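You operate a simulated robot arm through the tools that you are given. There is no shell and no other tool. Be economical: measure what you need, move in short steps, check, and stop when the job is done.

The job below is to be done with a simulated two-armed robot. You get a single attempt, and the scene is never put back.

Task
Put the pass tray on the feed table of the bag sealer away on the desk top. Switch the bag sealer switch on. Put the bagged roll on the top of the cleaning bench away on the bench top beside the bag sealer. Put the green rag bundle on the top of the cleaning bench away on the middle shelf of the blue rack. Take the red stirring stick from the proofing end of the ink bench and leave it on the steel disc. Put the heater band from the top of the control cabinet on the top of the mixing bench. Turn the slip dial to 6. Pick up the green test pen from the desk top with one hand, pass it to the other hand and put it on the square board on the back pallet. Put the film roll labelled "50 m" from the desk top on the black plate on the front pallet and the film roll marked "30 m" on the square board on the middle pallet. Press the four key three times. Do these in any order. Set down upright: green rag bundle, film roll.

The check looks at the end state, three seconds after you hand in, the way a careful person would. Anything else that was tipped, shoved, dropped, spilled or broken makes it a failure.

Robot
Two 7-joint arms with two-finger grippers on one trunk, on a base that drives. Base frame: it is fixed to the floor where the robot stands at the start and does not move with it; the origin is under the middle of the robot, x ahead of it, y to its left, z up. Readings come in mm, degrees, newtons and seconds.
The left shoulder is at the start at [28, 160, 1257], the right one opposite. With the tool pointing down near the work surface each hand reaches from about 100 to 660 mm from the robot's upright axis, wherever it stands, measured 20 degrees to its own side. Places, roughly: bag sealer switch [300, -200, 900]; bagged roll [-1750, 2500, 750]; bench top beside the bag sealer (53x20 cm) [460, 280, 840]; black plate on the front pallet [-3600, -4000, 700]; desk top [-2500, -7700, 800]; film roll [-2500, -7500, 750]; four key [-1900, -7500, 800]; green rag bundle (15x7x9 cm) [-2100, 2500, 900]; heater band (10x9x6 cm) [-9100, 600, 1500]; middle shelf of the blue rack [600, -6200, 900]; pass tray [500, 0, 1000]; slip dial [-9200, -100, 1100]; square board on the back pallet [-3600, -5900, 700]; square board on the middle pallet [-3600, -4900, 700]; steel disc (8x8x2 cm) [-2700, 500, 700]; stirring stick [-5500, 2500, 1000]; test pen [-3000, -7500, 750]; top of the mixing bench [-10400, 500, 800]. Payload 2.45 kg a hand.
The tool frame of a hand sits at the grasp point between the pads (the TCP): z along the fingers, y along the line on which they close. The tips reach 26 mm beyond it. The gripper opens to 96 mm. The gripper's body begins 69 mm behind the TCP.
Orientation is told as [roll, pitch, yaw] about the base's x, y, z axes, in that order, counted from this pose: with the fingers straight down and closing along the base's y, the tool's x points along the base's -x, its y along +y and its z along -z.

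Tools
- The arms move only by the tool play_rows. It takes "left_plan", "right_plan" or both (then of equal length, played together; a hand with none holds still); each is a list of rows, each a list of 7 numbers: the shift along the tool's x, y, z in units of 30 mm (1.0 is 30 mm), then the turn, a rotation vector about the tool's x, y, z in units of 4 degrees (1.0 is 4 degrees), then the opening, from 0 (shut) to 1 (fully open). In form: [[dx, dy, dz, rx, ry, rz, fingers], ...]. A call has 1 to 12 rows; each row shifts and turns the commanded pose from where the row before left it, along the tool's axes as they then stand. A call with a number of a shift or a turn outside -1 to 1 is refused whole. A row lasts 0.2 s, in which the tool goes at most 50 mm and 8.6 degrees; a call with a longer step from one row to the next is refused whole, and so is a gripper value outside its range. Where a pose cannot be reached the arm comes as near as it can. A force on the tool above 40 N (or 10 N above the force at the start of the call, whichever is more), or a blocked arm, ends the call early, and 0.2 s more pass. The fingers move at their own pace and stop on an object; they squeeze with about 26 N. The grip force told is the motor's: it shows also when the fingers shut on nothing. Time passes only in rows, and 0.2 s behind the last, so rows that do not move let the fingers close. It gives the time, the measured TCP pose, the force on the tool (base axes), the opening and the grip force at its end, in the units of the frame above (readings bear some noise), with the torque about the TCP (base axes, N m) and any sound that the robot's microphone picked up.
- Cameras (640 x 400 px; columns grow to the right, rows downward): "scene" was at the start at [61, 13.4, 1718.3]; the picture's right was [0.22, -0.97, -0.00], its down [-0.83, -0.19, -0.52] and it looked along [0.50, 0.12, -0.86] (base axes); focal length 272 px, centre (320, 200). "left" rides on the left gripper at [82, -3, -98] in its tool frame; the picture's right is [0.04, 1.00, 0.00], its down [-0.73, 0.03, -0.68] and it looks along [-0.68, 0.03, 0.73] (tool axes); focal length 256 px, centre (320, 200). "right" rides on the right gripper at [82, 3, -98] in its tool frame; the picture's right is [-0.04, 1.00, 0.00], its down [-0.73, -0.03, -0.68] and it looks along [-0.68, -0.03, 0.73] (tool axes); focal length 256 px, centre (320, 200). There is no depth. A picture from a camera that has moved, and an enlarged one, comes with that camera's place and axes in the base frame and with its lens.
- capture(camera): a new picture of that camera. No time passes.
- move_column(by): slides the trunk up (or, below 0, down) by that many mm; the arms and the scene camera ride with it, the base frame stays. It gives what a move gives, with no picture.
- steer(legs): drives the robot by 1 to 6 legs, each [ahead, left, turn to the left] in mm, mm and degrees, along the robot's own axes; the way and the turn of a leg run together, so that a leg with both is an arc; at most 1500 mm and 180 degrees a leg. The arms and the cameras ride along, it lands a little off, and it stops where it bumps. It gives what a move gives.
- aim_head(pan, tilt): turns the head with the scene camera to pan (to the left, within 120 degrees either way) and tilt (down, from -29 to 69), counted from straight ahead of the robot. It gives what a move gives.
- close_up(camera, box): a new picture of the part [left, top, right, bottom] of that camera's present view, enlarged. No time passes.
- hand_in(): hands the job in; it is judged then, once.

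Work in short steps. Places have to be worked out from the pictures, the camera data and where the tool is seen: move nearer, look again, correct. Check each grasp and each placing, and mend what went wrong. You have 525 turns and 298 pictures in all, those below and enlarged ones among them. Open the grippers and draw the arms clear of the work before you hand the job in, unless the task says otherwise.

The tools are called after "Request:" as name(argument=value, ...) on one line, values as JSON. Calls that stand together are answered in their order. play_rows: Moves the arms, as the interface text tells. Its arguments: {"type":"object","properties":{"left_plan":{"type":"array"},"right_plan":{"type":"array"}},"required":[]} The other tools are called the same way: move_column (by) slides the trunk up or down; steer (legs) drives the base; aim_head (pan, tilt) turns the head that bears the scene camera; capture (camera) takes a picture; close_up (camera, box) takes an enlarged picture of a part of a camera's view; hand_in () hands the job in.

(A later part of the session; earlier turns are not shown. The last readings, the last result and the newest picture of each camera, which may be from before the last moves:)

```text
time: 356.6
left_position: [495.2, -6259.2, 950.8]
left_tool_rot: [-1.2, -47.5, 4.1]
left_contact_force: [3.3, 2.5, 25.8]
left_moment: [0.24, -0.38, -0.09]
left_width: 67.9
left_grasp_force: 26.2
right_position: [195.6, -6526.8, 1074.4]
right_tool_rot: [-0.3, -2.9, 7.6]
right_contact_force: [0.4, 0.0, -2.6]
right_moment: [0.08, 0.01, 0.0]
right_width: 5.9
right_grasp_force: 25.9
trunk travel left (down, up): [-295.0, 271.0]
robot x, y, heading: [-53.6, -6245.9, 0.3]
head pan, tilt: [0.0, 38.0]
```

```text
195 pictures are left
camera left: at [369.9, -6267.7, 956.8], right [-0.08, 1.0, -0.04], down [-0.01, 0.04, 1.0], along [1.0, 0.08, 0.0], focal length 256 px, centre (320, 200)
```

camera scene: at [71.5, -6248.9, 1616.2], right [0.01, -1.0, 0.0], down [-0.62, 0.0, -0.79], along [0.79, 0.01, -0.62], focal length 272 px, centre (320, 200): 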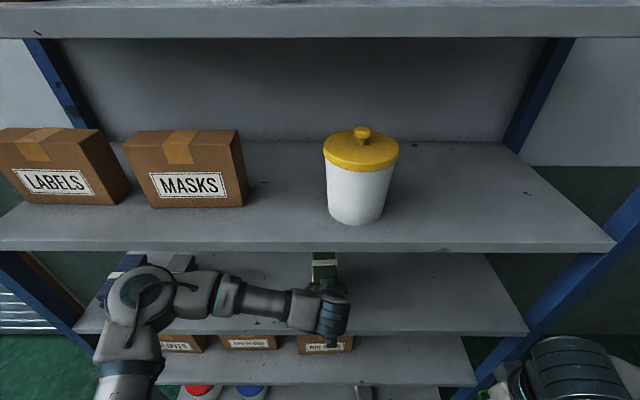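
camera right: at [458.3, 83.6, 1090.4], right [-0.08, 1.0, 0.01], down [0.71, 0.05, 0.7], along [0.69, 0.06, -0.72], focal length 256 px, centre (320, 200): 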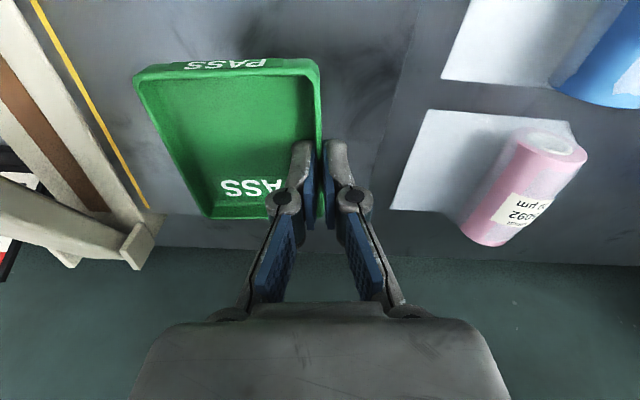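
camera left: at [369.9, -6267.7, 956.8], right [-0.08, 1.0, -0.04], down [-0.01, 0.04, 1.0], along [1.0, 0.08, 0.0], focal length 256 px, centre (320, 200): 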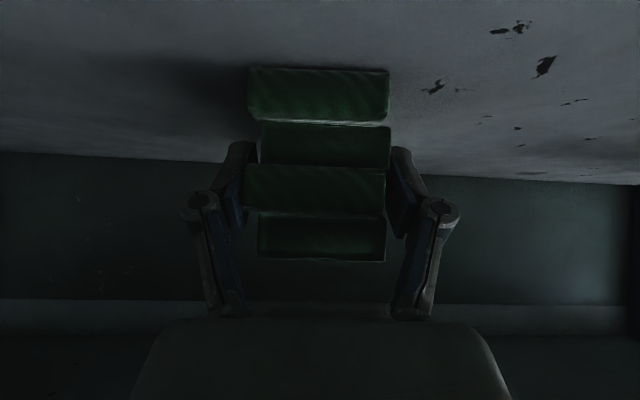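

Touching down with 26 N. I open, back the fingers out, and look.

Request:
play_rows(left_plan=[[0, 0, 0, 0, 0, 0, 0.8], [0, 0, 0, 0, 0, 0, 1], [0, 0, 0, 0, 0, 0, 1], [0, 0, -0.5, 0, 0, 0, 1], [0.2, 0, -0.8, 0, 0, 0, 1], [0.4, 0, -0.8, 0, 0, 0, 1], [0.5, 0, -0.8, 0, 0, 0, 1], [0.5, 0, -0.7, 0, 0, 0, 1], [0.5, 0, -0.7, 0, 0, 0, 1]])

Request:
capture(camera="left")

Request:
steer(legs=[[-300, 0, 0]])

Request:
capture(camera="scene")

```text
time: 358.6
left_position: [360.0, -6263.8, 988.8]
left_tool_rot: [-1.0, -47.0, 3.9]
left_contact_force: [0.9, 0.2, -0.1]
left_moment: [-0.01, 0.02, -0.02]
left_width: 95.9
left_grasp_force: 0.1
right_position: [196.5, -6528.6, 1072.7]
right_tool_rot: [-0.3, -2.9, 7.5]
right_contact_force: [-0.4, -0.1, -1.9]
right_moment: [0.09, -0.02, 0.0]
right_width: 6.0
right_grasp_force: 26.3
trunk travel left (down, up): [-295.0, 271.0]
robot x, y, heading: [-51.2, -6246.7, 0.4]
head pan, tilt: [0.0, 38.0]
```

```text
194 pictures are left
camera left: at [233.6, -6274.3, 996.3], right [-0.08, 1.0, -0.04], down [0.0, 0.04, 1.0], along [1.0, 0.08, 0.0], focal length 256 px, centre (320, 200)
```

left: 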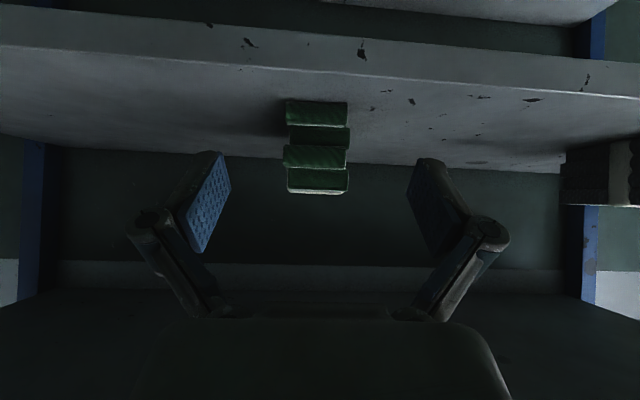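

```text
time: 360.6
left_position: [64.2, -6264.8, 987.3]
left_tool_rot: [-1.1, -47.0, 4.1]
left_contact_force: [-0.2, -0.3, 0.1]
left_moment: [-0.03, 0.01, 0.0]
left_width: 96.0
left_grasp_force: 0.1
right_position: [-97.5, -6529.2, 1070.9]
right_tool_rot: [-0.2, -2.7, 7.8]
right_contact_force: [-0.7, 0.2, -2.2]
right_moment: [0.1, -0.02, -0.02]
right_width: 6.2
right_grasp_force: 25.9
trunk travel left (down, up): [-295.0, 271.0]
robot x, y, heading: [-346.6, -6247.5, 0.4]
head pan, tilt: [0.0, 38.0]
```

```text
193 pictures are left
camera scene: at [-224.5, -6249.7, 1616.2], right [0.01, -1.0, 0.0], down [-0.62, -0.01, -0.79], along [0.79, 0.01, -0.62], focal length 272 px, centre (320, 200)
```

scene: 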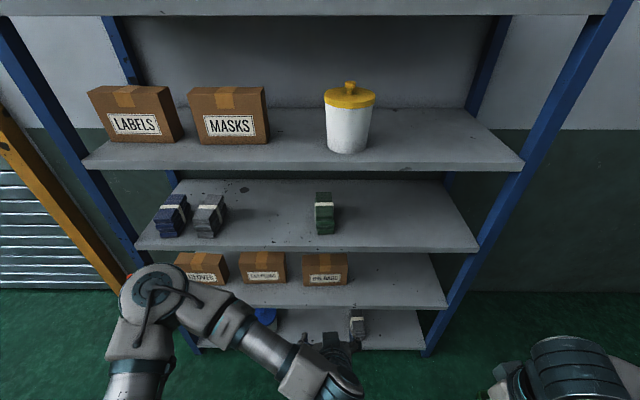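

The green bundle stands neatly beside the others. Now for the desk: I level the left hand while turning south and look toward the desk.

Request:
play_rows(left_plan=[[0, 0, -0.3, 0, 1, 0, 1], [0, 0, -0.3, 0, 1, 0, 1], [0, 0, -0.3, 0, 1, 0, 1], [0, 0, -0.3, 0, 1, 0, 1], [0, 0, -0.3, 0, 1, 0, 1], [0, 0, -0.3, 0, 1, 0, 1], [0, 0, -0.3, 0, 1, 0, 1], [0, 0, -0.3, 0, 1, 0, 1], [0, 0, -0.3, 0, 1, 0, 1], [0, 0, -0.3, 0, 1, 0, 1], [0, 0, -0.3, 0.2, 1, 0, 1], [0, 0, 0, 0, 0.7, 0.8, 1]])

Request:
steer(legs=[[0, 0, -90.4]])

Request:
aim_head(pan=-50, tilt=22)

Request:
capture(camera="scene")

```text
time: 363.2
left_position: [18.9, -6265.9, 1076.1]
left_tool_rot: [-1.5, -0.3, 0.0]
left_contact_force: [0.1, -0.1, 0.6]
left_moment: [0.01, 0.0, -0.01]
left_width: 95.9
left_grasp_force: 0.0
right_position: [-99.0, -6528.0, 1073.8]
right_tool_rot: [-0.4, -2.9, 7.8]
right_contact_force: [-0.6, -0.6, -2.9]
right_moment: [0.07, 0.02, 0.0]
right_width: 6.0
right_grasp_force: 25.7
trunk travel left (down, up): [-295.0, 271.0]
robot x, y, heading: [-348.4, -6245.5, 0.3]
head pan, tilt: [0.0, 38.0]
```

```text
time: 367.5
left_position: [-375.7, -6612.7, 1077.0]
left_tool_rot: [-1.6, -0.5, -91.4]
left_contact_force: [-0.5, 0.3, 0.4]
left_moment: [0.0, -0.02, 0.01]
left_width: 95.8
left_grasp_force: 0.1
right_position: [-633.3, -6487.0, 1073.0]
right_tool_rot: [-0.5, -2.9, -83.6]
right_contact_force: [-0.7, -0.9, -2.5]
right_moment: [-0.01, -0.08, 0.01]
right_width: 6.0
right_grasp_force: 26.0
trunk travel left (down, up): [-295.0, 271.0]
robot x, y, heading: [-346.5, -6246.7, -90.9]
head pan, tilt: [0.0, 38.0]
```

```text
time: 368.6
left_position: [-373.2, -6610.1, 1075.9]
left_tool_rot: [-1.6, -0.6, -91.4]
left_contact_force: [0.9, -0.4, -0.6]
left_moment: [0.01, -0.03, 0.0]
left_width: 95.6
left_grasp_force: 0.0
right_position: [-634.3, -6485.8, 1075.2]
right_tool_rot: [-0.3, -3.0, -83.8]
right_contact_force: [0.3, 0.3, -1.5]
right_moment: [0.02, -0.09, 0.01]
right_width: 6.0
right_grasp_force: 25.8
trunk travel left (down, up): [-295.0, 271.0]
robot x, y, heading: [-346.4, -6246.6, -90.9]
head pan, tilt: [-50.0, 22.0]
```

```text
192 pictures are left
camera scene: at [-424.1, -6342.6, 1641.4], right [-0.63, 0.77, 0.0], down [0.29, 0.24, -0.93], along [-0.72, -0.59, -0.38], focal length 272 px, centre (320, 200)
```

scene: 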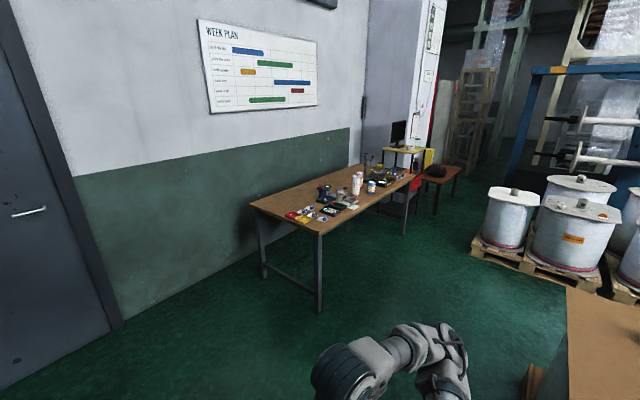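

Request:
close_up(camera="scene", box=[240, 130, 430, 250])

```text
3.33 times, centred on (335, 190) of scene
camera zoom: at [-424.1, -6342.6, 1641.4], right [-0.63, 0.77, 0.0], down [0.29, 0.24, -0.93], along [-0.72, -0.59, -0.38], focal length 905 px, centre (270, 233)
```

zoom: 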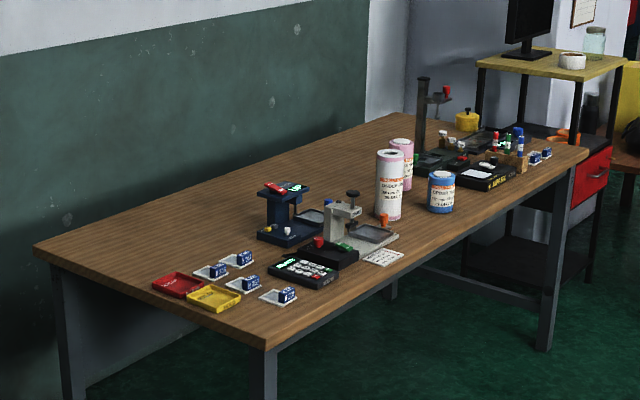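

The desk's front edge is near y≈-7345, x -1650…-3310, keypad near [-1913, -7451]. I drive south then strafe west, to stand before the desk at x≈-2150.

Request:
steer(legs=[[520, 0, 0.9], [0, -1500, 0], [0, -280, 0]])

Request:
aim_head(pan=0, tilt=45)

Request:
capture(camera="scene")

```text
time: 380.3
left_position: [-2119.1, -7171.1, 1076.6]
left_tool_rot: [-2.5, -0.6, -88.6]
left_contact_force: [0.6, -0.9, 0.4]
left_moment: [0.08, 0.03, -0.01]
left_width: 96.0
left_grasp_force: 0.0
right_position: [-2386.3, -7058.6, 1079.2]
right_tool_rot: [-1.3, -3.0, -80.9]
right_contact_force: [1.5, -1.2, -2.1]
right_moment: [0.05, -0.03, 0.02]
right_width: 6.0
right_grasp_force: 26.7
trunk travel left (down, up): [-295.0, 271.0]
robot x, y, heading: [-2125.9, -6805.9, -88.0]
head pan, tilt: [-50.0, 22.0]
```

```text
time: 381.5
left_position: [-2125.0, -7168.5, 1078.3]
left_tool_rot: [-2.2, -0.7, -88.6]
left_contact_force: [-0.2, 0.4, 0.7]
left_moment: [0.01, -0.02, -0.03]
left_width: 95.7
left_grasp_force: 0.0
right_position: [-2391.1, -7056.3, 1081.1]
right_tool_rot: [-0.9, -3.2, -81.1]
right_contact_force: [-0.1, -0.1, -2.2]
right_moment: [-0.03, -0.07, 0.0]
right_width: 5.9
right_grasp_force: 26.1
trunk travel left (down, up): [-295.0, 271.0]
robot x, y, heading: [-2127.2, -6807.0, -88.1]
head pan, tilt: [0.0, 45.0]
```

```text
190 pictures are left
camera scene: at [-2113.9, -6924.7, 1606.2], right [-1.0, -0.03, 0.01], down [-0.03, 0.71, -0.71], along [0.02, -0.7, -0.71], focal length 272 px, centre (320, 200)
```

scene: 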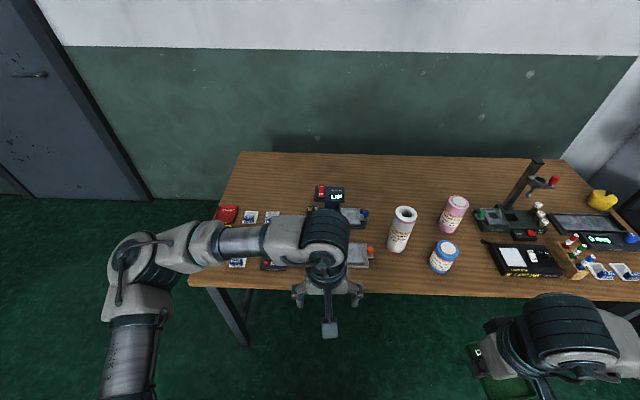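

Request:
close_up(camera="scene", box=[350, 140, 640, 310])

Request:
close_up(camera="scene", box=[200, 140, 400, 310])

```text
2.21 times, centred on (495, 225) of scene
camera zoom: at [-2113.9, -6924.7, 1606.2], right [-1.0, -0.03, 0.01], down [-0.03, 0.71, -0.71], along [0.02, -0.7, -0.71], focal length 599 px, centre (-66, 145)
```

zoom: 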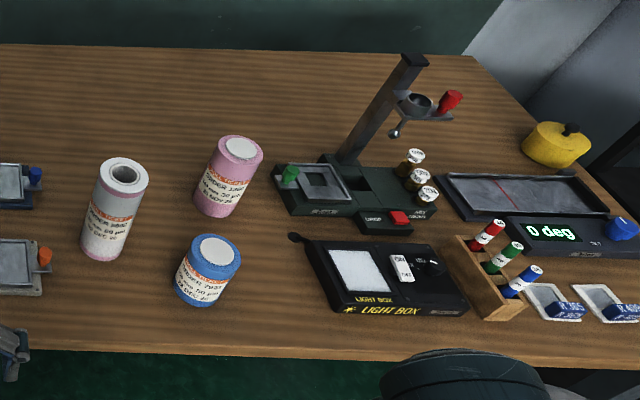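

```text
2.35 times, centred on (300, 225) of scene
camera zoom: at [-2113.9, -6924.7, 1606.2], right [-1.0, -0.03, 0.01], down [-0.03, 0.71, -0.71], along [0.02, -0.7, -0.71], focal length 639 px, centre (367, 141)
```

zoom: 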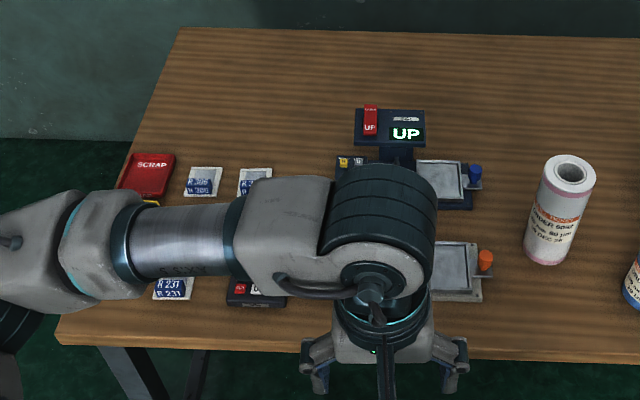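

Desk top z≈758. Free spot for the PASS tray: about [-2385, -7425], between the clamp and the blue roll, in front of the white roll. I drive closer.

Request:
steer(legs=[[0, 0, -1.9], [150, -95, 0], [40, 0, 0]])

Request:
aim_head(pan=-15, tilt=55)

Request:
capture(camera="scene")

Request:
capture(camera="right")

```text
time: 383.9
left_position: [-2221.6, -7355.6, 1079.9]
left_tool_rot: [-2.6, -0.9, -90.2]
left_contact_force: [1.4, 0.0, -0.6]
left_moment: [0.04, 0.01, 0.01]
left_width: 96.0
left_grasp_force: 0.0
right_position: [-2486.5, -7236.8, 1082.8]
right_tool_rot: [-1.2, -3.5, -82.6]
right_contact_force: [0.2, 0.4, -2.2]
right_moment: [0.02, -0.01, 0.04]
right_width: 5.8
right_grasp_force: 26.5
trunk travel left (down, up): [-295.0, 271.0]
robot x, y, heading: [-2221.0, -6998.5, -89.6]
head pan, tilt: [0.0, 45.0]
```

```text
time: 384.6
left_position: [-2228.2, -7358.2, 1077.9]
left_tool_rot: [-2.4, -0.8, -90.2]
left_contact_force: [-0.3, -0.4, 0.0]
left_moment: [0.0, -0.02, -0.02]
left_width: 95.9
left_grasp_force: 0.0
right_position: [-2495.8, -7240.4, 1079.9]
right_tool_rot: [-0.8, -3.2, -82.9]
right_contact_force: [-0.6, -0.3, -2.1]
right_moment: [-0.01, -0.12, -0.01]
right_width: 5.9
right_grasp_force: 26.2
trunk travel left (down, up): [-295.0, 271.0]
robot x, y, heading: [-2223.4, -6997.5, -89.8]
head pan, tilt: [-15.0, 55.0]
```

```text
187 pictures are left
camera scene: at [-2269.4, -7106.6, 1591.8], right [-0.97, 0.26, -0.02], down [0.22, 0.79, -0.57], along [-0.13, -0.55, -0.82], focal length 272 px, centre (320, 200)
```

scene: 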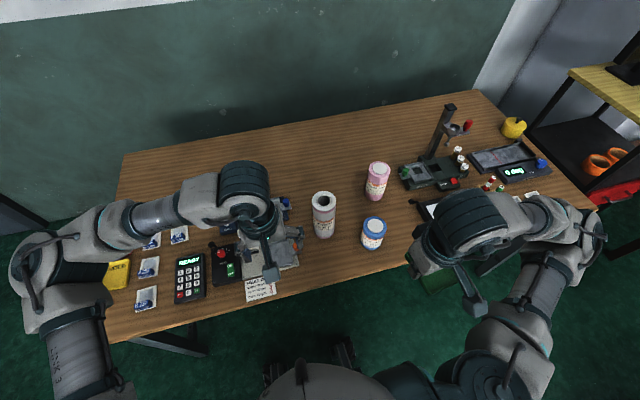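

```text
186 pictures are left
camera right: at [-2500.0, -7153.6, 1173.1], right [1.0, 0.08, -0.01], down [0.07, -0.69, 0.72], along [0.05, -0.72, -0.69], focal length 256 px, centre (320, 200)
```

right: 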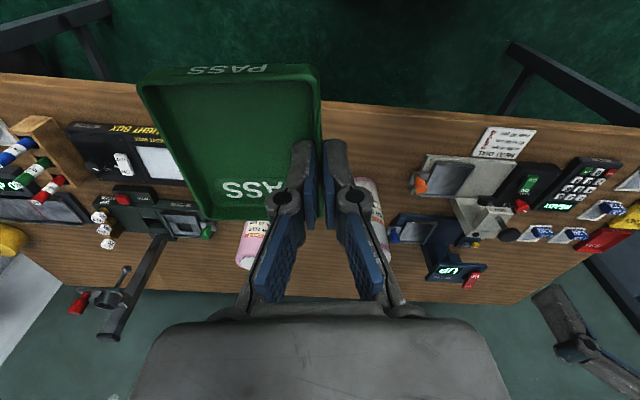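

I move the left hand out of the way and bring the tray over the free spot at [-2350, -7425].

Request:
play_rows(left_plan=[[0.3, 0.5, -0.2, 0, 0, 0, 1], [0.3, 0.5, -0.2, 0, 0, 0, 1], [0.3, 0.5, -0.2, 0, 0, 0, 1], [0.3, 0.5, -0.2, 0, 0, 0, 1], [0.3, 0.5, -0.2, 0, 0, 0, 1], [0.3, 0.5, 0, 0, 0, 0, 1], [0.3, 0.5, 0, 0, 0, 0, 1], [0.3, 0.5, 0, 0, 0, 0, 1], [0.3, 0.5, 0, 0, 0, 0, 1], [0.3, 0.5, 0, 0, 0, 0, 1], [0, 0, 0, 0, 0, 0, 1], [0, 0, 0, 0, 0, 0, 1]], right_plan=[[0, 0, 0, 0, 0, 0.9, 0], [0, 0, 0, 0, 0, 0.9, 0], [0, 0.3, 0, 0, 0, 0, 0], [-0.5, 0.6, 0, 0, 0, 0, 0], [-0.6, 0.6, 0, 0, 0, 0, 0], [-0.6, 0.6, 0, 0, 0, 0, 0], [-0.6, 0.6, 0, 0, 0, 0, 0], [-0.6, 0.6, 0, 0, 0, 0, 0], [-0.7, 0.7, 0, 0, 0, 0, 0], [-0.7, 0.7, 0, 0, 0, 0, 0], [-0.8, 0.8, 0, 0, 0, 0, 0], [-0.8, 0.8, 0, 0, 0, 0, 0]])

Request:
capture(camera="scene")

Request:
capture(camera="right")

```text
time: 387.2
left_position: [-2081.6, -7266.2, 1101.0]
left_tool_rot: [-2.1, -0.9, -90.3]
left_contact_force: [0.4, 0.4, 0.8]
left_moment: [0.0, -0.02, 0.0]
left_width: 95.8
left_grasp_force: 0.0
right_position: [-2309.4, -7426.6, 1097.6]
right_tool_rot: [-0.3, -3.3, -89.9]
right_contact_force: [-0.5, -0.8, -3.0]
right_moment: [0.03, -0.12, -0.03]
right_width: 6.0
right_grasp_force: 25.5
right hand out of reach, approached as far as the arm can: row 1
trunk travel left (down, up): [-295.0, 271.0]
robot x, y, heading: [-2224.2, -6997.9, -89.9]
head pan, tilt: [-15.0, 55.0]
```

```text
185 pictures are left
camera scene: at [-2266.7, -7106.5, 1592.0], right [-0.97, 0.26, -0.01], down [0.22, 0.79, -0.57], along [-0.13, -0.55, -0.82], focal length 272 px, centre (320, 200)
```

scene: 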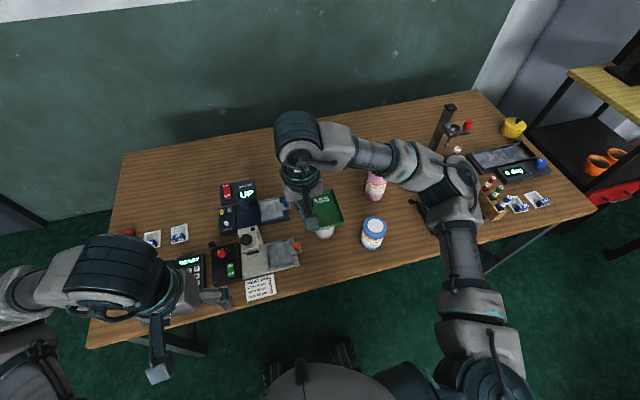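

```text
184 pictures are left
camera right: at [-2304.3, -7339.1, 1190.0], right [1.0, -0.04, 0.0], down [-0.03, -0.69, 0.72], along [-0.03, -0.72, -0.69], focal length 256 px, centre (320, 200)
```

right: 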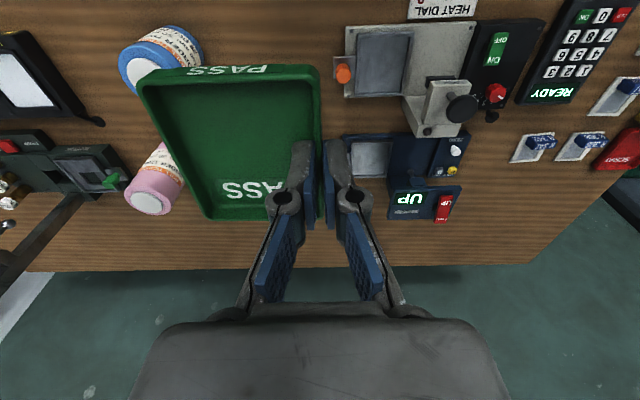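

The spot is clear between the rolls and the clamp. I level the tray and descend, looking again near the roll tops.

Request:
play_rows(right_plan=[[0.3, 0, 0.4, 0, 0.45, 0, 0], [0, 0, 0.5, 0, 0, 0, 0], [0, 0, 0.6, 0, 0, 0, 0], [0, 0, 0.6, 0, 0, 0, 0], [0, 0, 0.6, 0, 0, 0, 0], [0, 0, 0.4, 0, 0, 0, 0], [0, 0, 0, 0, 0, 0, 0]])

Request:
capture(camera="scene")

```text
time: 388.8
left_position: [-2084.9, -7267.0, 1102.6]
left_tool_rot: [-2.0, -0.8, -90.4]
left_contact_force: [-0.1, 0.6, 0.4]
left_moment: [-0.01, -0.01, 0.01]
left_width: 96.1
left_grasp_force: 0.1
right_position: [-2314.3, -7419.1, 1003.5]
right_tool_rot: [-0.3, -1.6, -90.1]
right_contact_force: [-1.8, -1.1, -2.8]
right_moment: [0.08, -0.13, -0.03]
right_width: 6.0
right_grasp_force: 26.1
trunk travel left (down, up): [-295.0, 271.0]
robot x, y, heading: [-2225.4, -6997.2, -89.9]
head pan, tilt: [-15.0, 55.0]
```

```text
183 pictures are left
camera scene: at [-2261.8, -7105.2, 1592.3], right [-0.97, 0.26, -0.01], down [0.22, 0.79, -0.57], along [-0.14, -0.55, -0.82], focal length 272 px, centre (320, 200)
```

scene: 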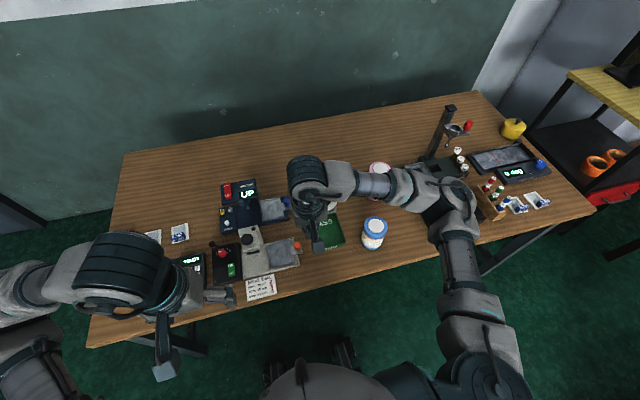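

I shift 20 mm away from the clamp's orange knob and continue down.

Request:
play_rows(right_plan=[[0, -0.35, 0, 0, 0, 0, 0], [0, -0.35, 0.3, 0, 0, 0, 0], [0, 0, 0.6, 0, 0, 0, 0], [0, 0, 0.7, 0, 0, 0, 0], [0, 0, 0.7, 0, 0, 0, 0], [0, 0, 0.7, 0, 0, 0, 0], [0, 0, 0.7, 0, 0, 0, 0], [0, 0, 0.7, 0, 0, 0, 0], [0, 0, 0.6, 0, 0, 0, 0], [0, 0, 0.4, 0, 0, 0, 0], [0, 0, 0, 0, 0, 0, 0]])

Request:
capture(camera="scene")

Request:
capture(camera="right")

```text
time: 391.2
left_position: [-2062.4, -7267.8, 1099.2]
left_tool_rot: [-2.9, -0.7, -90.2]
left_contact_force: [-1.5, 0.3, -0.6]
left_moment: [0.01, -0.01, -0.02]
left_width: 96.1
left_grasp_force: 0.1
right_position: [-2318.3, -7424.1, 843.0]
right_tool_rot: [-1.1, -1.7, -89.8]
right_contact_force: [-0.3, 0.4, -2.2]
right_moment: [-0.01, -0.07, 0.0]
right_width: 6.1
right_grasp_force: 26.6
trunk travel left (down, up): [-295.0, 271.0]
robot x, y, heading: [-2221.5, -6996.7, -89.8]
head pan, tilt: [-15.0, 55.0]
```

```text
182 pictures are left
camera scene: at [-2227.4, -7105.2, 1592.7], right [-0.97, 0.25, 0.01], down [0.2, 0.79, -0.57], along [-0.15, -0.55, -0.82], focal length 272 px, centre (320, 200)
```

scene: 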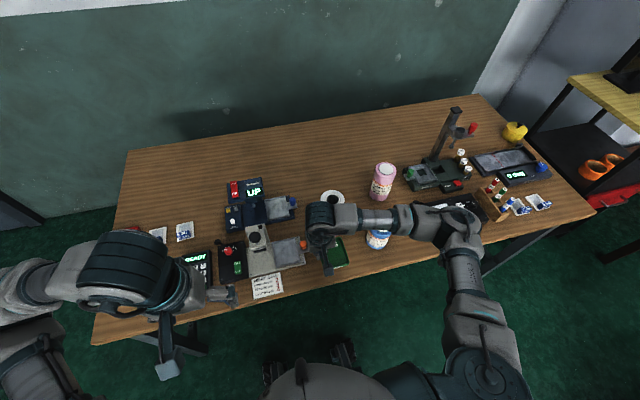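

```text
181 pictures are left
camera right: at [-2312.4, -7339.5, 938.9], right [1.0, -0.04, -0.02], down [-0.01, -0.71, 0.7], along [-0.04, -0.7, -0.71], focal length 256 px, centre (320, 200)
```

right: 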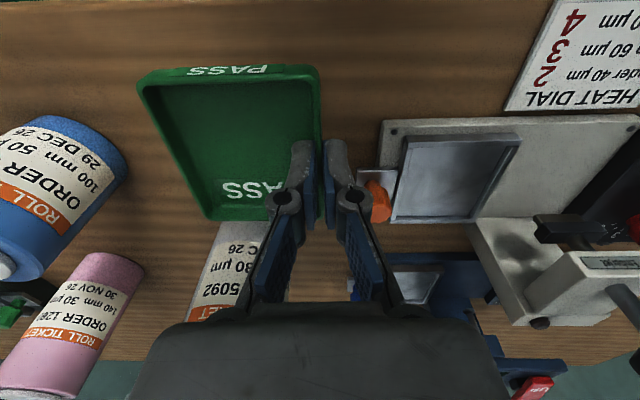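

A bit of sway; I sample before lowering the last 45 mm.

Request:
play_rows(left_plan=[[0, 0, 0, 0, 0, 0, 1], [0, 0, 0, 0, 0, 0, 1], [0, 0, 0, 0, 0, 0, 1], [0, 0, 0, 0, 0, 0, 1], [0, 0, 0, 0, 0, 0, 1], [0, 0, 0, 0, 0, 0, 1]])

Request:
play_rows(left_plan=[[0, 0, 0, 0, 0, 0, 1]])

Request:
play_rows(left_plan=[[0, 0, 0, 0, 0, 0, 1]])

```text
time: 392.6
left_position: [-2061.4, -7266.6, 1099.7]
left_tool_rot: [-2.8, -1.0, -90.1]
left_contact_force: [0.4, -0.1, 0.0]
left_moment: [0.0, -0.01, -0.01]
left_width: 96.0
left_grasp_force: 0.0
right_position: [-2316.1, -7424.7, 844.3]
right_tool_rot: [-1.1, -1.7, -89.8]
right_contact_force: [0.2, -0.2, -1.7]
right_moment: [0.0, -0.07, 0.01]
right_width: 5.9
right_grasp_force: 26.0
trunk travel left (down, up): [-295.0, 271.0]
robot x, y, heading: [-2222.7, -6996.4, -89.9]
head pan, tilt: [-15.0, 55.0]
```

```text
time: 393.0
left_position: [-2068.1, -7267.1, 1098.7]
left_tool_rot: [-2.6, -0.9, -90.3]
left_contact_force: [0.2, 0.1, -0.2]
left_moment: [0.02, -0.03, 0.02]
left_width: 96.1
left_grasp_force: 0.0
right_position: [-2322.5, -7422.6, 842.8]
right_tool_rot: [-0.8, -1.7, -90.0]
right_contact_force: [-0.1, 0.2, -2.1]
right_moment: [0.01, -0.06, 0.05]
right_width: 6.0
right_grasp_force: 25.9
trunk travel left (down, up): [-295.0, 271.0]
robot x, y, heading: [-2223.2, -6996.0, -89.9]
head pan, tilt: [-15.0, 55.0]
```

```text
time: 393.4
left_position: [-2068.8, -7266.6, 1100.1]
left_tool_rot: [-2.7, -0.9, -90.2]
left_contact_force: [0.3, 0.1, 0.3]
left_moment: [-0.01, -0.03, 0.02]
left_width: 96.2
left_grasp_force: 0.0
right_position: [-2322.1, -7423.5, 843.4]
right_tool_rot: [-0.9, -1.7, -89.9]
right_contact_force: [-0.3, 0.2, -3.1]
right_moment: [-0.01, -0.07, 0.0]
right_width: 5.9
right_grasp_force: 26.0
trunk travel left (down, up): [-295.0, 271.0]
robot x, y, heading: [-2221.6, -6993.1, -89.7]
head pan, tilt: [-15.0, 55.0]
```

Calm, and the knob has ~25 mm clearance. I lower the tray guardedly to the desk.

Request:
play_rows(right_plan=[[0, -0.2, 0.5, 0, 0, 0, 0], [0, 0, 0.5, 0, 0, 0, 0], [0, 0, 0.25, 0, 0, 0, 0], [0, 0, 0.15, 0, 0, 0, 0], [0, 0, 0.15, 0, 0, 0, 0], [0, 0, 0, 0, 0, 0, 0]])

Request:
capture(camera="right")

```text
time: 394.8
left_position: [-2068.9, -7266.3, 1100.4]
left_tool_rot: [-2.7, -0.9, -90.2]
left_contact_force: [0.5, 0.1, 0.4]
left_moment: [0.01, 0.0, 0.01]
left_width: 96.1
left_grasp_force: 0.0
right_position: [-2328.9, -7423.5, 796.5]
right_tool_rot: [-0.8, -1.7, -89.9]
right_contact_force: [-1.1, 0.1, -2.6]
right_moment: [-0.01, -0.15, -0.01]
right_width: 5.9
right_grasp_force: 25.9
trunk travel left (down, up): [-295.0, 271.0]
robot x, y, heading: [-2221.9, -6999.1, -89.9]
head pan, tilt: [-15.0, 55.0]
```

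```text
180 pictures are left
camera right: at [-2322.8, -7339.4, 892.3], right [1.0, -0.04, -0.01], down [-0.02, -0.71, 0.7], along [-0.04, -0.7, -0.71], focal length 256 px, centre (320, 200)
```

right: 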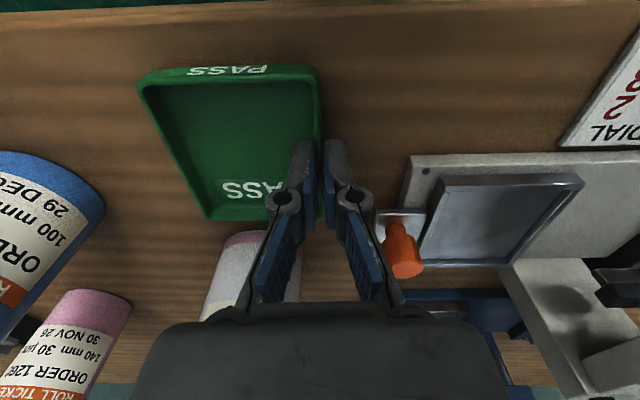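

Not yet touching; I continue in small steps.

Request:
play_rows(right_plan=[[0, 0, 0.15, 0, 0, 0, 0], [0, 0, 0.15, 0, 0, 0, 0], [0, 0, 0.15, 0, 0, 0, 0], [0, 0, 0.1, 0, 0, 0, 0], [0, 0, 0.1, 0, 0, 0, 0], [0, 0, 0.1, 0, 0, 0, 0]])

```text
time: 395.8
left_position: [-2067.3, -7263.5, 1100.5]
left_tool_rot: [-2.8, -1.0, -90.2]
left_contact_force: [-0.3, -0.4, 0.3]
left_moment: [0.01, -0.03, -0.02]
left_width: 95.6
left_grasp_force: 0.0
right_position: [-2325.9, -7424.3, 789.0]
right_tool_rot: [-0.5, -2.3, -89.8]
right_contact_force: [0.7, 9.5, 20.8]
right_moment: [0.43, 0.08, -0.13]
right_width: 6.0
right_grasp_force: 25.7
trunk travel left (down, up): [-295.0, 271.0]
robot x, y, heading: [-2222.9, -6997.1, -89.9]
head pan, tilt: [-15.0, 55.0]
stopped in row 4 (right hand): the force on the tool passed its limit at 44 N (the readings are from after the stop); the commanded pose is now the measured one
```

Touchdown. I open slightly (away from the knob) and lift straight up.

Request:
play_rows(right_plan=[[0, 0, -0.05, 0, 0, 0, 0.1], [0, 0, 0, 0, 0, 0, 0.2], [0, 0, 0, 0, 0, 0, 0.2], [0, 0, -0.3, 0, 0, 0, 0.2], [0, 0, -0.6, 0, 0, 0, 0.2], [0, 0, -0.8, 0, 0, 0, 0.2], [0, 0, -1, 0, 0, 0, 0.2], [0, 0, -1, 0, 0, 0, 0.2], [0, 0, -1, 0, 0, 0, 0.2], [0, 0, -1, 0, 0, 0, 0.2], [0, 0, -1, 0, 0, 0, 0.2]])

Request:
capture(camera="right")

```text
time: 398.1
left_position: [-2066.9, -7265.7, 1100.9]
left_tool_rot: [-2.8, -1.1, -90.2]
left_contact_force: [0.0, 0.8, -0.2]
left_moment: [-0.01, 0.0, 0.0]
left_width: 95.9
left_grasp_force: 0.1
right_position: [-2323.9, -7418.1, 990.4]
right_tool_rot: [-0.7, -2.2, -89.9]
right_contact_force: [-0.4, -0.1, -0.8]
right_moment: [0.0, -0.04, 0.01]
right_width: 19.3
right_grasp_force: 0.0
trunk travel left (down, up): [-295.0, 271.0]
robot x, y, heading: [-2219.7, -6998.1, -89.9]
head pan, tilt: [-15.0, 55.0]
```

```text
179 pictures are left
camera right: at [-2318.8, -7332.3, 1084.4], right [1.0, -0.04, -0.01], down [-0.02, -0.71, 0.71], along [-0.03, -0.71, -0.71], focal length 256 px, centre (320, 200)
```

right: 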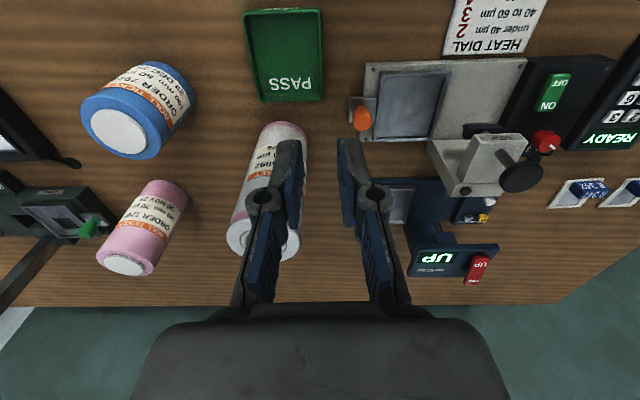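

The tray is on the desk. Now I read the roll labels.

Request:
close_up(camera="right", box=[70, 40, 210, 180])

Request:
close_up(camera="right", box=[80, 160, 320, 290])

Request:
close_up(camera="scene", box=[290, 150, 420, 270])

```text
2.86 times, centred on (140, 110) of right
camera zoom: at [-2318.8, -7332.3, 1084.4], right [1.0, -0.04, -0.01], down [-0.02, -0.71, 0.71], along [-0.03, -0.71, -0.71], focal length 731 px, centre (834, 457)
```

zoom: 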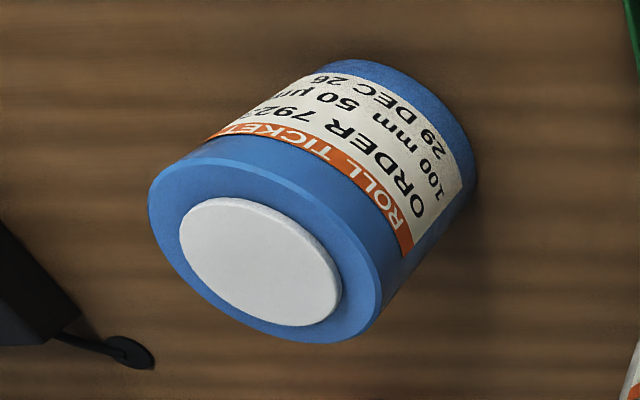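

```text
2.67 times, centred on (200, 225) of right
camera zoom: at [-2318.8, -7332.3, 1084.4], right [1.0, -0.04, -0.01], down [-0.02, -0.71, 0.71], along [-0.03, -0.71, -0.71], focal length 683 px, centre (640, 133)
```

zoom: 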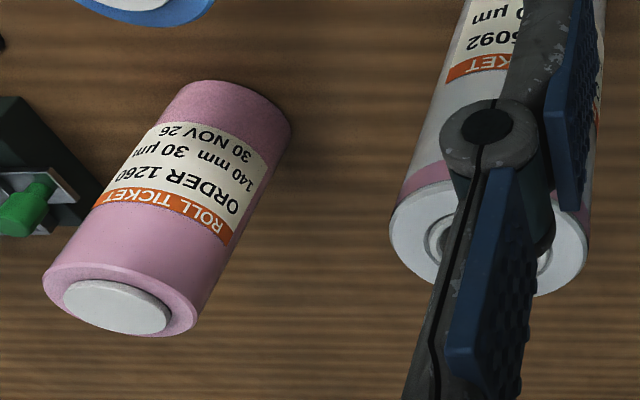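

```text
3.33 times, centred on (355, 210) of scene
camera zoom: at [-2238.6, -7104.4, 1592.7], right [-0.97, 0.26, 0.0], down [0.21, 0.79, -0.57], along [-0.15, -0.55, -0.82], focal length 905 px, centre (203, 167)
```

zoom: 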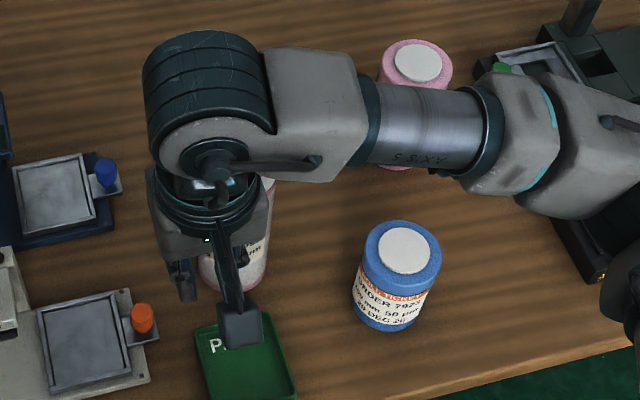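

The labels read "100 mm 50 µm" (blue) and "140 mm 30 µm" (pink); I need the white roll's text. I move the right hand aside and zoom.

Request:
play_rows(right_plan=[[0.8, -0.6, -0.4, 0, 0, 0, 0.2], [0.8, -0.6, -0.4, 0, 0, 0, 0.2], [0.8, -0.6, -0.4, 0, 0, 0, 0.5], [0.8, -0.6, 0, 0, 0, 0, 0.8], [0.4, -0.6, 0, 0, 0, 0, 1], [0, -0.6, 0, 0, 0, 0, 1]])

Request:
close_up(camera="scene", box=[290, 150, 420, 270])

Request:
capture(camera="right")

```text
time: 399.6
left_position: [-2067.2, -7264.5, 1102.2]
left_tool_rot: [-2.7, -1.0, -90.2]
left_contact_force: [-0.4, 0.3, -0.9]
left_moment: [0.01, -0.02, 0.03]
left_width: 95.9
left_grasp_force: 0.0
right_position: [-2433.9, -7307.0, 1023.1]
right_tool_rot: [-0.6, -2.2, -89.8]
right_contact_force: [0.0, -0.6, 0.3]
right_moment: [0.0, -0.05, -0.03]
right_width: 95.9
right_grasp_force: 0.1
trunk travel left (down, up): [-295.0, 271.0]
robot x, y, heading: [-2225.5, -6997.9, -89.8]
head pan, tilt: [-15.0, 55.0]
```

```text
3.33 times, centred on (355, 210) of scene
camera zoom: at [-2241.3, -7103.6, 1592.8], right [-0.97, 0.26, 0.0], down [0.21, 0.79, -0.57], along [-0.15, -0.55, -0.82], focal length 905 px, centre (203, 167)
```

zoom: 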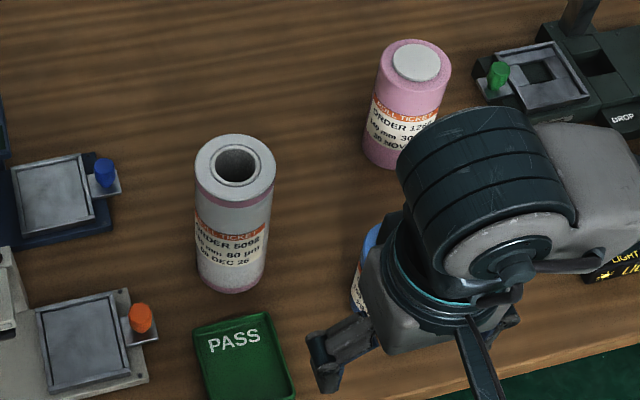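

```text
174 pictures are left
camera right: at [-2427.7, -7221.2, 1116.8], right [1.0, -0.04, -0.01], down [-0.02, -0.71, 0.71], along [-0.03, -0.71, -0.71], focal length 256 px, centre (320, 200)
```

right: 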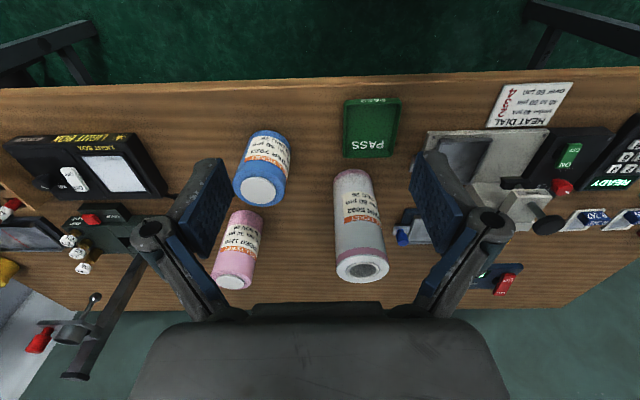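

So 50 µm is the blue roll, 30 µm the pink one (white is 80 µm). First the keypad: I look at it closely.

Request:
aim_head(pan=30, tilt=58)

Request:
capture(camera="scene")

Request:
capture(camera="left")

```text
time: 400.7
left_position: [-2066.6, -7265.3, 1101.3]
left_tool_rot: [-2.7, -1.0, -90.1]
left_contact_force: [0.4, -0.4, 0.4]
left_moment: [0.01, -0.02, -0.01]
left_width: 96.2
left_grasp_force: 0.0
right_position: [-2432.4, -7306.8, 1022.1]
right_tool_rot: [-0.7, -2.3, -89.9]
right_contact_force: [-0.4, 0.2, -1.0]
right_moment: [-0.03, 0.01, -0.03]
right_width: 96.2
right_grasp_force: 0.0
trunk travel left (down, up): [-295.0, 271.0]
robot x, y, heading: [-2221.1, -6993.3, -89.7]
head pan, tilt: [30.0, 58.0]
```

```text
173 pictures are left
camera scene: at [-2187.2, -7094.0, 1589.1], right [-0.86, -0.5, 0.0], down [-0.43, 0.74, -0.53], along [0.27, -0.46, -0.85], focal length 272 px, centre (320, 200)
```

scene: 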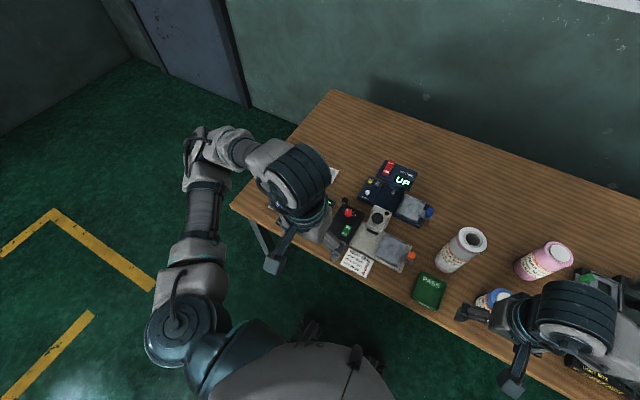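

```text
172 pictures are left
camera left: at [-2063.7, -7181.7, 1198.3], right [1.0, 0.04, -0.05], down [0.06, -0.72, 0.69], along [-0.01, -0.69, -0.72], focal length 256 px, centre (320, 200)
```

left: 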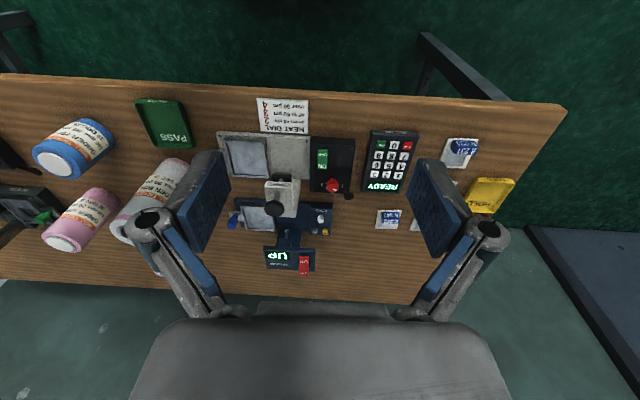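

Request:
close_up(camera="left", box=[350, 115, 430, 205])

```text
4.44 times, centred on (390, 160) of left
camera zoom: at [-2063.7, -7181.7, 1198.3], right [1.0, 0.04, -0.05], down [0.06, -0.72, 0.69], along [-0.01, -0.69, -0.72], focal length 1138 px, centre (9, 378)
```

zoom: 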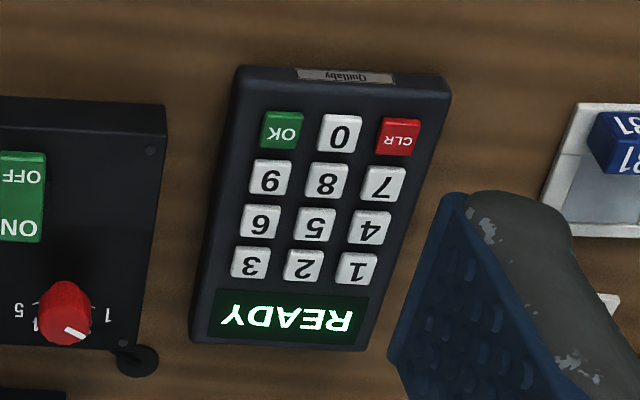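

The 4 key is at about [-1912, -7476]. I move the left hand over it with shut fingers, leveled, and look again.

Request:
play_rows(left_plan=[[-0.6, 0.45, 0, -0.68, 0.25, 0, 0.5], [-0.6, 0.45, 0, 0, 0, 0, 0], [-0.6, 0.45, 0, 0, 0, 0, 0], [-0.6, 0.45, 0.3, 0, 0, 0, 0], [-0.6, 0.45, 0.5, 0, 0, 0, 0], [-0.6, 0.45, 0.6, 0, 0, 0, 0], [-0.6, 0.45, 0.7, 0, 0, 0, 0], [-0.6, 0.45, 0.7, 0, 0, 0, 0], [-0.6, 0.45, 0.7, 0, 0, 0, 0], [-0.6, 0.45, 0.7, 0, 0, 0, 0], [-0.5, 0.45, 0.6, 0, 0, 0, 0], [-0.5, 0.2, 0.5, 0, 0, 0, 0]])

Request:
play_rows(left_plan=[[0, 0, 0, 0, 0, 0, 0], [0, 0, 0, 0, 0, 0, 0]])

Request:
capture(camera="left")

```text
time: 403.3
left_position: [-1911.8, -7476.5, 940.1]
left_tool_rot: [0.0, 0.0, -90.3]
left_contact_force: [0.4, -0.4, 0.7]
left_moment: [0.01, -0.02, 0.0]
left_width: 0.0
left_grasp_force: 26.2
right_position: [-2431.9, -7307.1, 1022.8]
right_tool_rot: [-0.7, -2.2, -89.9]
right_contact_force: [-0.2, -0.3, 0.0]
right_moment: [0.03, -0.03, -0.02]
right_width: 96.0
right_grasp_force: 0.1
trunk travel left (down, up): [-295.0, 271.0]
robot x, y, heading: [-2222.1, -6998.8, -89.8]
head pan, tilt: [30.0, 58.0]
```

```text
time: 403.9
left_position: [-1912.0, -7476.5, 942.1]
left_tool_rot: [-0.1, -0.1, -90.3]
left_contact_force: [0.6, -0.3, 0.4]
left_moment: [0.01, -0.03, -0.01]
left_width: 0.0
left_grasp_force: 26.1
right_position: [-2432.0, -7307.7, 1022.1]
right_tool_rot: [-0.8, -2.2, -90.0]
right_contact_force: [1.1, 0.6, 0.2]
right_moment: [-0.02, 0.0, 0.01]
right_width: 96.1
right_grasp_force: 0.1
trunk travel left (down, up): [-295.0, 271.0]
robot x, y, heading: [-2223.4, -6998.1, -89.7]
head pan, tilt: [30.0, 58.0]
```

```text
170 pictures are left
camera left: at [-1913.8, -7394.7, 1040.1], right [1.0, 0.04, 0.0], down [0.03, -0.73, 0.68], along [0.02, -0.68, -0.73], focal length 256 px, centre (320, 200)
```

left: 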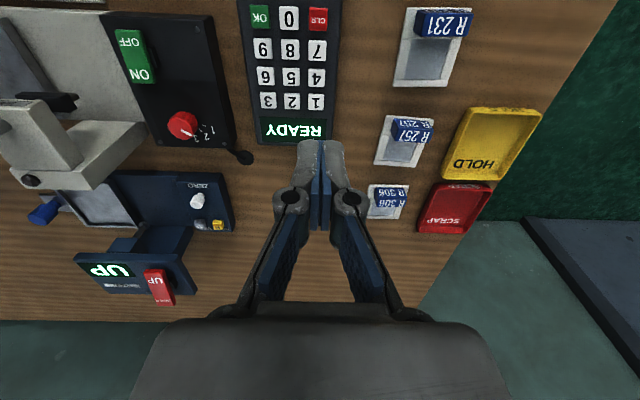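

Key 4 is right below. I go 75 mm down and re-measure.

Request:
play_rows(left_plan=[[-0.1, -0.1, 0.6, 0, 0, 0, 0], [0, 0, 0.7, 0, 0, 0, 0], [0, 0, 0.7, 0, 0, 0, 0], [0, 0, 0.5, 0, 0, 0, 0], [0, 0, 0, 0, 0, 0, 0]])

Request:
capture(camera="left")

```text
time: 405.1
left_position: [-1916.5, -7477.4, 866.5]
left_tool_rot: [-0.1, 0.0, -90.3]
left_contact_force: [0.1, 0.7, -0.5]
left_moment: [-0.01, 0.01, 0.04]
left_width: 0.2
left_grasp_force: 26.0
right_position: [-2432.1, -7305.9, 1022.8]
right_tool_rot: [-0.7, -2.2, -89.8]
right_contact_force: [-0.9, -0.2, 0.1]
right_moment: [0.0, -0.02, 0.03]
right_width: 96.0
right_grasp_force: 0.1
trunk travel left (down, up): [-295.0, 271.0]
robot x, y, heading: [-2221.0, -6999.2, -90.0]
head pan, tilt: [30.0, 58.0]
```

```text
169 pictures are left
camera left: at [-1917.6, -7396.7, 964.6], right [1.0, 0.04, 0.0], down [0.03, -0.73, 0.68], along [0.02, -0.68, -0.73], focal length 256 px, centre (320, 200)
```

left: 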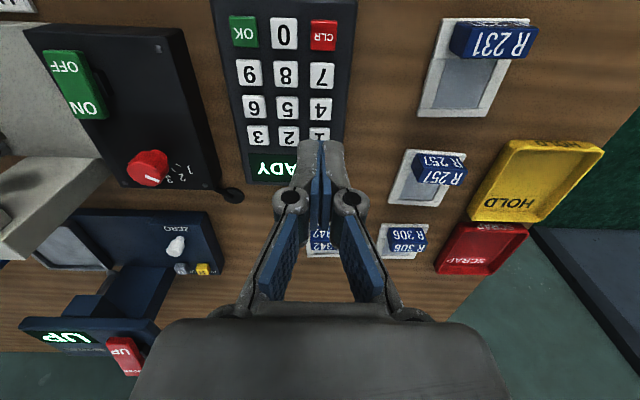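

Key 4: [-1916, -7473, 787]. I lower to just above and press in 1.5 mm steps.

Request:
play_rows(left_plan=[[0.13, 0, 0.6, 0, 0, 0, 0], [0, 0, 0.6, 0, 0, 0, 0], [0, 0, 0.4, 0, 0, 0, 0], [0, 0, 0.05, 0, 0, 0, 0], [0, 0, 0.05, 0, 0, 0, 0], [0, 0, 0.05, 0, 0, 0, 0], [0, 0, 0.05, 0, 0, 0, 0]])

Request:
capture(camera="left")

```text
time: 406.7
left_position: [-1916.4, -7474.6, 812.0]
left_tool_rot: [-0.2, 0.0, -90.2]
left_contact_force: [-0.1, 0.9, -0.1]
left_moment: [0.03, -0.01, 0.02]
left_width: 0.0
left_grasp_force: 26.0
right_position: [-2431.4, -7306.6, 1023.3]
right_tool_rot: [-0.7, -2.2, -90.0]
right_contact_force: [-0.4, -0.9, 0.1]
right_moment: [0.01, -0.04, -0.02]
right_width: 96.2
right_grasp_force: 0.1
trunk travel left (down, up): [-295.0, 271.0]
robot x, y, heading: [-2218.8, -6994.6, -89.7]
head pan, tilt: [30.0, 58.0]
```

```text
168 pictures are left
camera left: at [-1917.7, -7392.3, 910.8], right [1.0, 0.04, 0.0], down [0.03, -0.73, 0.68], along [0.02, -0.68, -0.73], focal length 256 px, centre (320, 200)
```

left: 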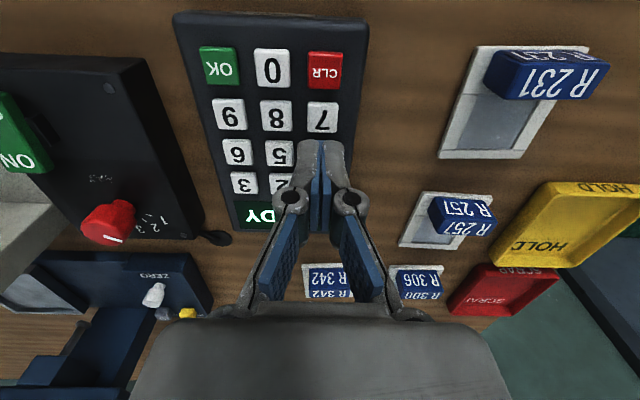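

Aligned over the 4; not touching yet. I continue in 1.5 mm steps.

Request:
play_rows(left_plan=[[0, 0, 0.06, 0, 0, 0, 0], [0, 0, 0.06, 0, 0, 0, 0], [0, 0, 0.06, 0, 0, 0, 0]])

Request:
play_rows(left_plan=[[0, 0, 0.06, 0, 0, 0, 0], [0, 0, 0.06, 0, 0, 0, 0]])

```text
time: 407.5
left_position: [-1915.5, -7474.1, 807.0]
left_tool_rot: [-0.2, 0.0, -90.2]
left_contact_force: [-0.1, 1.0, 1.5]
left_moment: [-0.02, 0.04, -0.03]
left_width: 5.8
left_grasp_force: 28.0
right_position: [-2431.9, -7306.8, 1023.4]
right_tool_rot: [-0.7, -2.2, -89.9]
right_contact_force: [0.0, -0.5, -0.2]
right_moment: [0.0, -0.01, 0.02]
right_width: 96.1
right_grasp_force: 0.1
trunk travel left (down, up): [-295.0, 271.0]
robot x, y, heading: [-2220.4, -6996.6, -89.9]
head pan, tilt: [30.0, 58.0]
heard: click
```

```text
time: 408.1
left_position: [-1916.3, -7474.7, 803.4]
left_tool_rot: [0.0, -0.1, -90.2]
left_contact_force: [2.4, 2.2, 7.9]
left_moment: [0.0, -0.06, 0.0]
left_width: 6.3
left_grasp_force: 28.4
right_position: [-2431.0, -7306.2, 1022.7]
right_tool_rot: [-0.6, -2.3, -89.9]
right_contact_force: [-0.4, 0.4, -0.1]
right_moment: [-0.01, -0.01, 0.0]
right_width: 96.1
right_grasp_force: 0.1
trunk travel left (down, up): [-295.0, 271.0]
robot x, y, heading: [-2222.9, -6997.5, -89.5]
head pan, tilt: [30.0, 58.0]
```

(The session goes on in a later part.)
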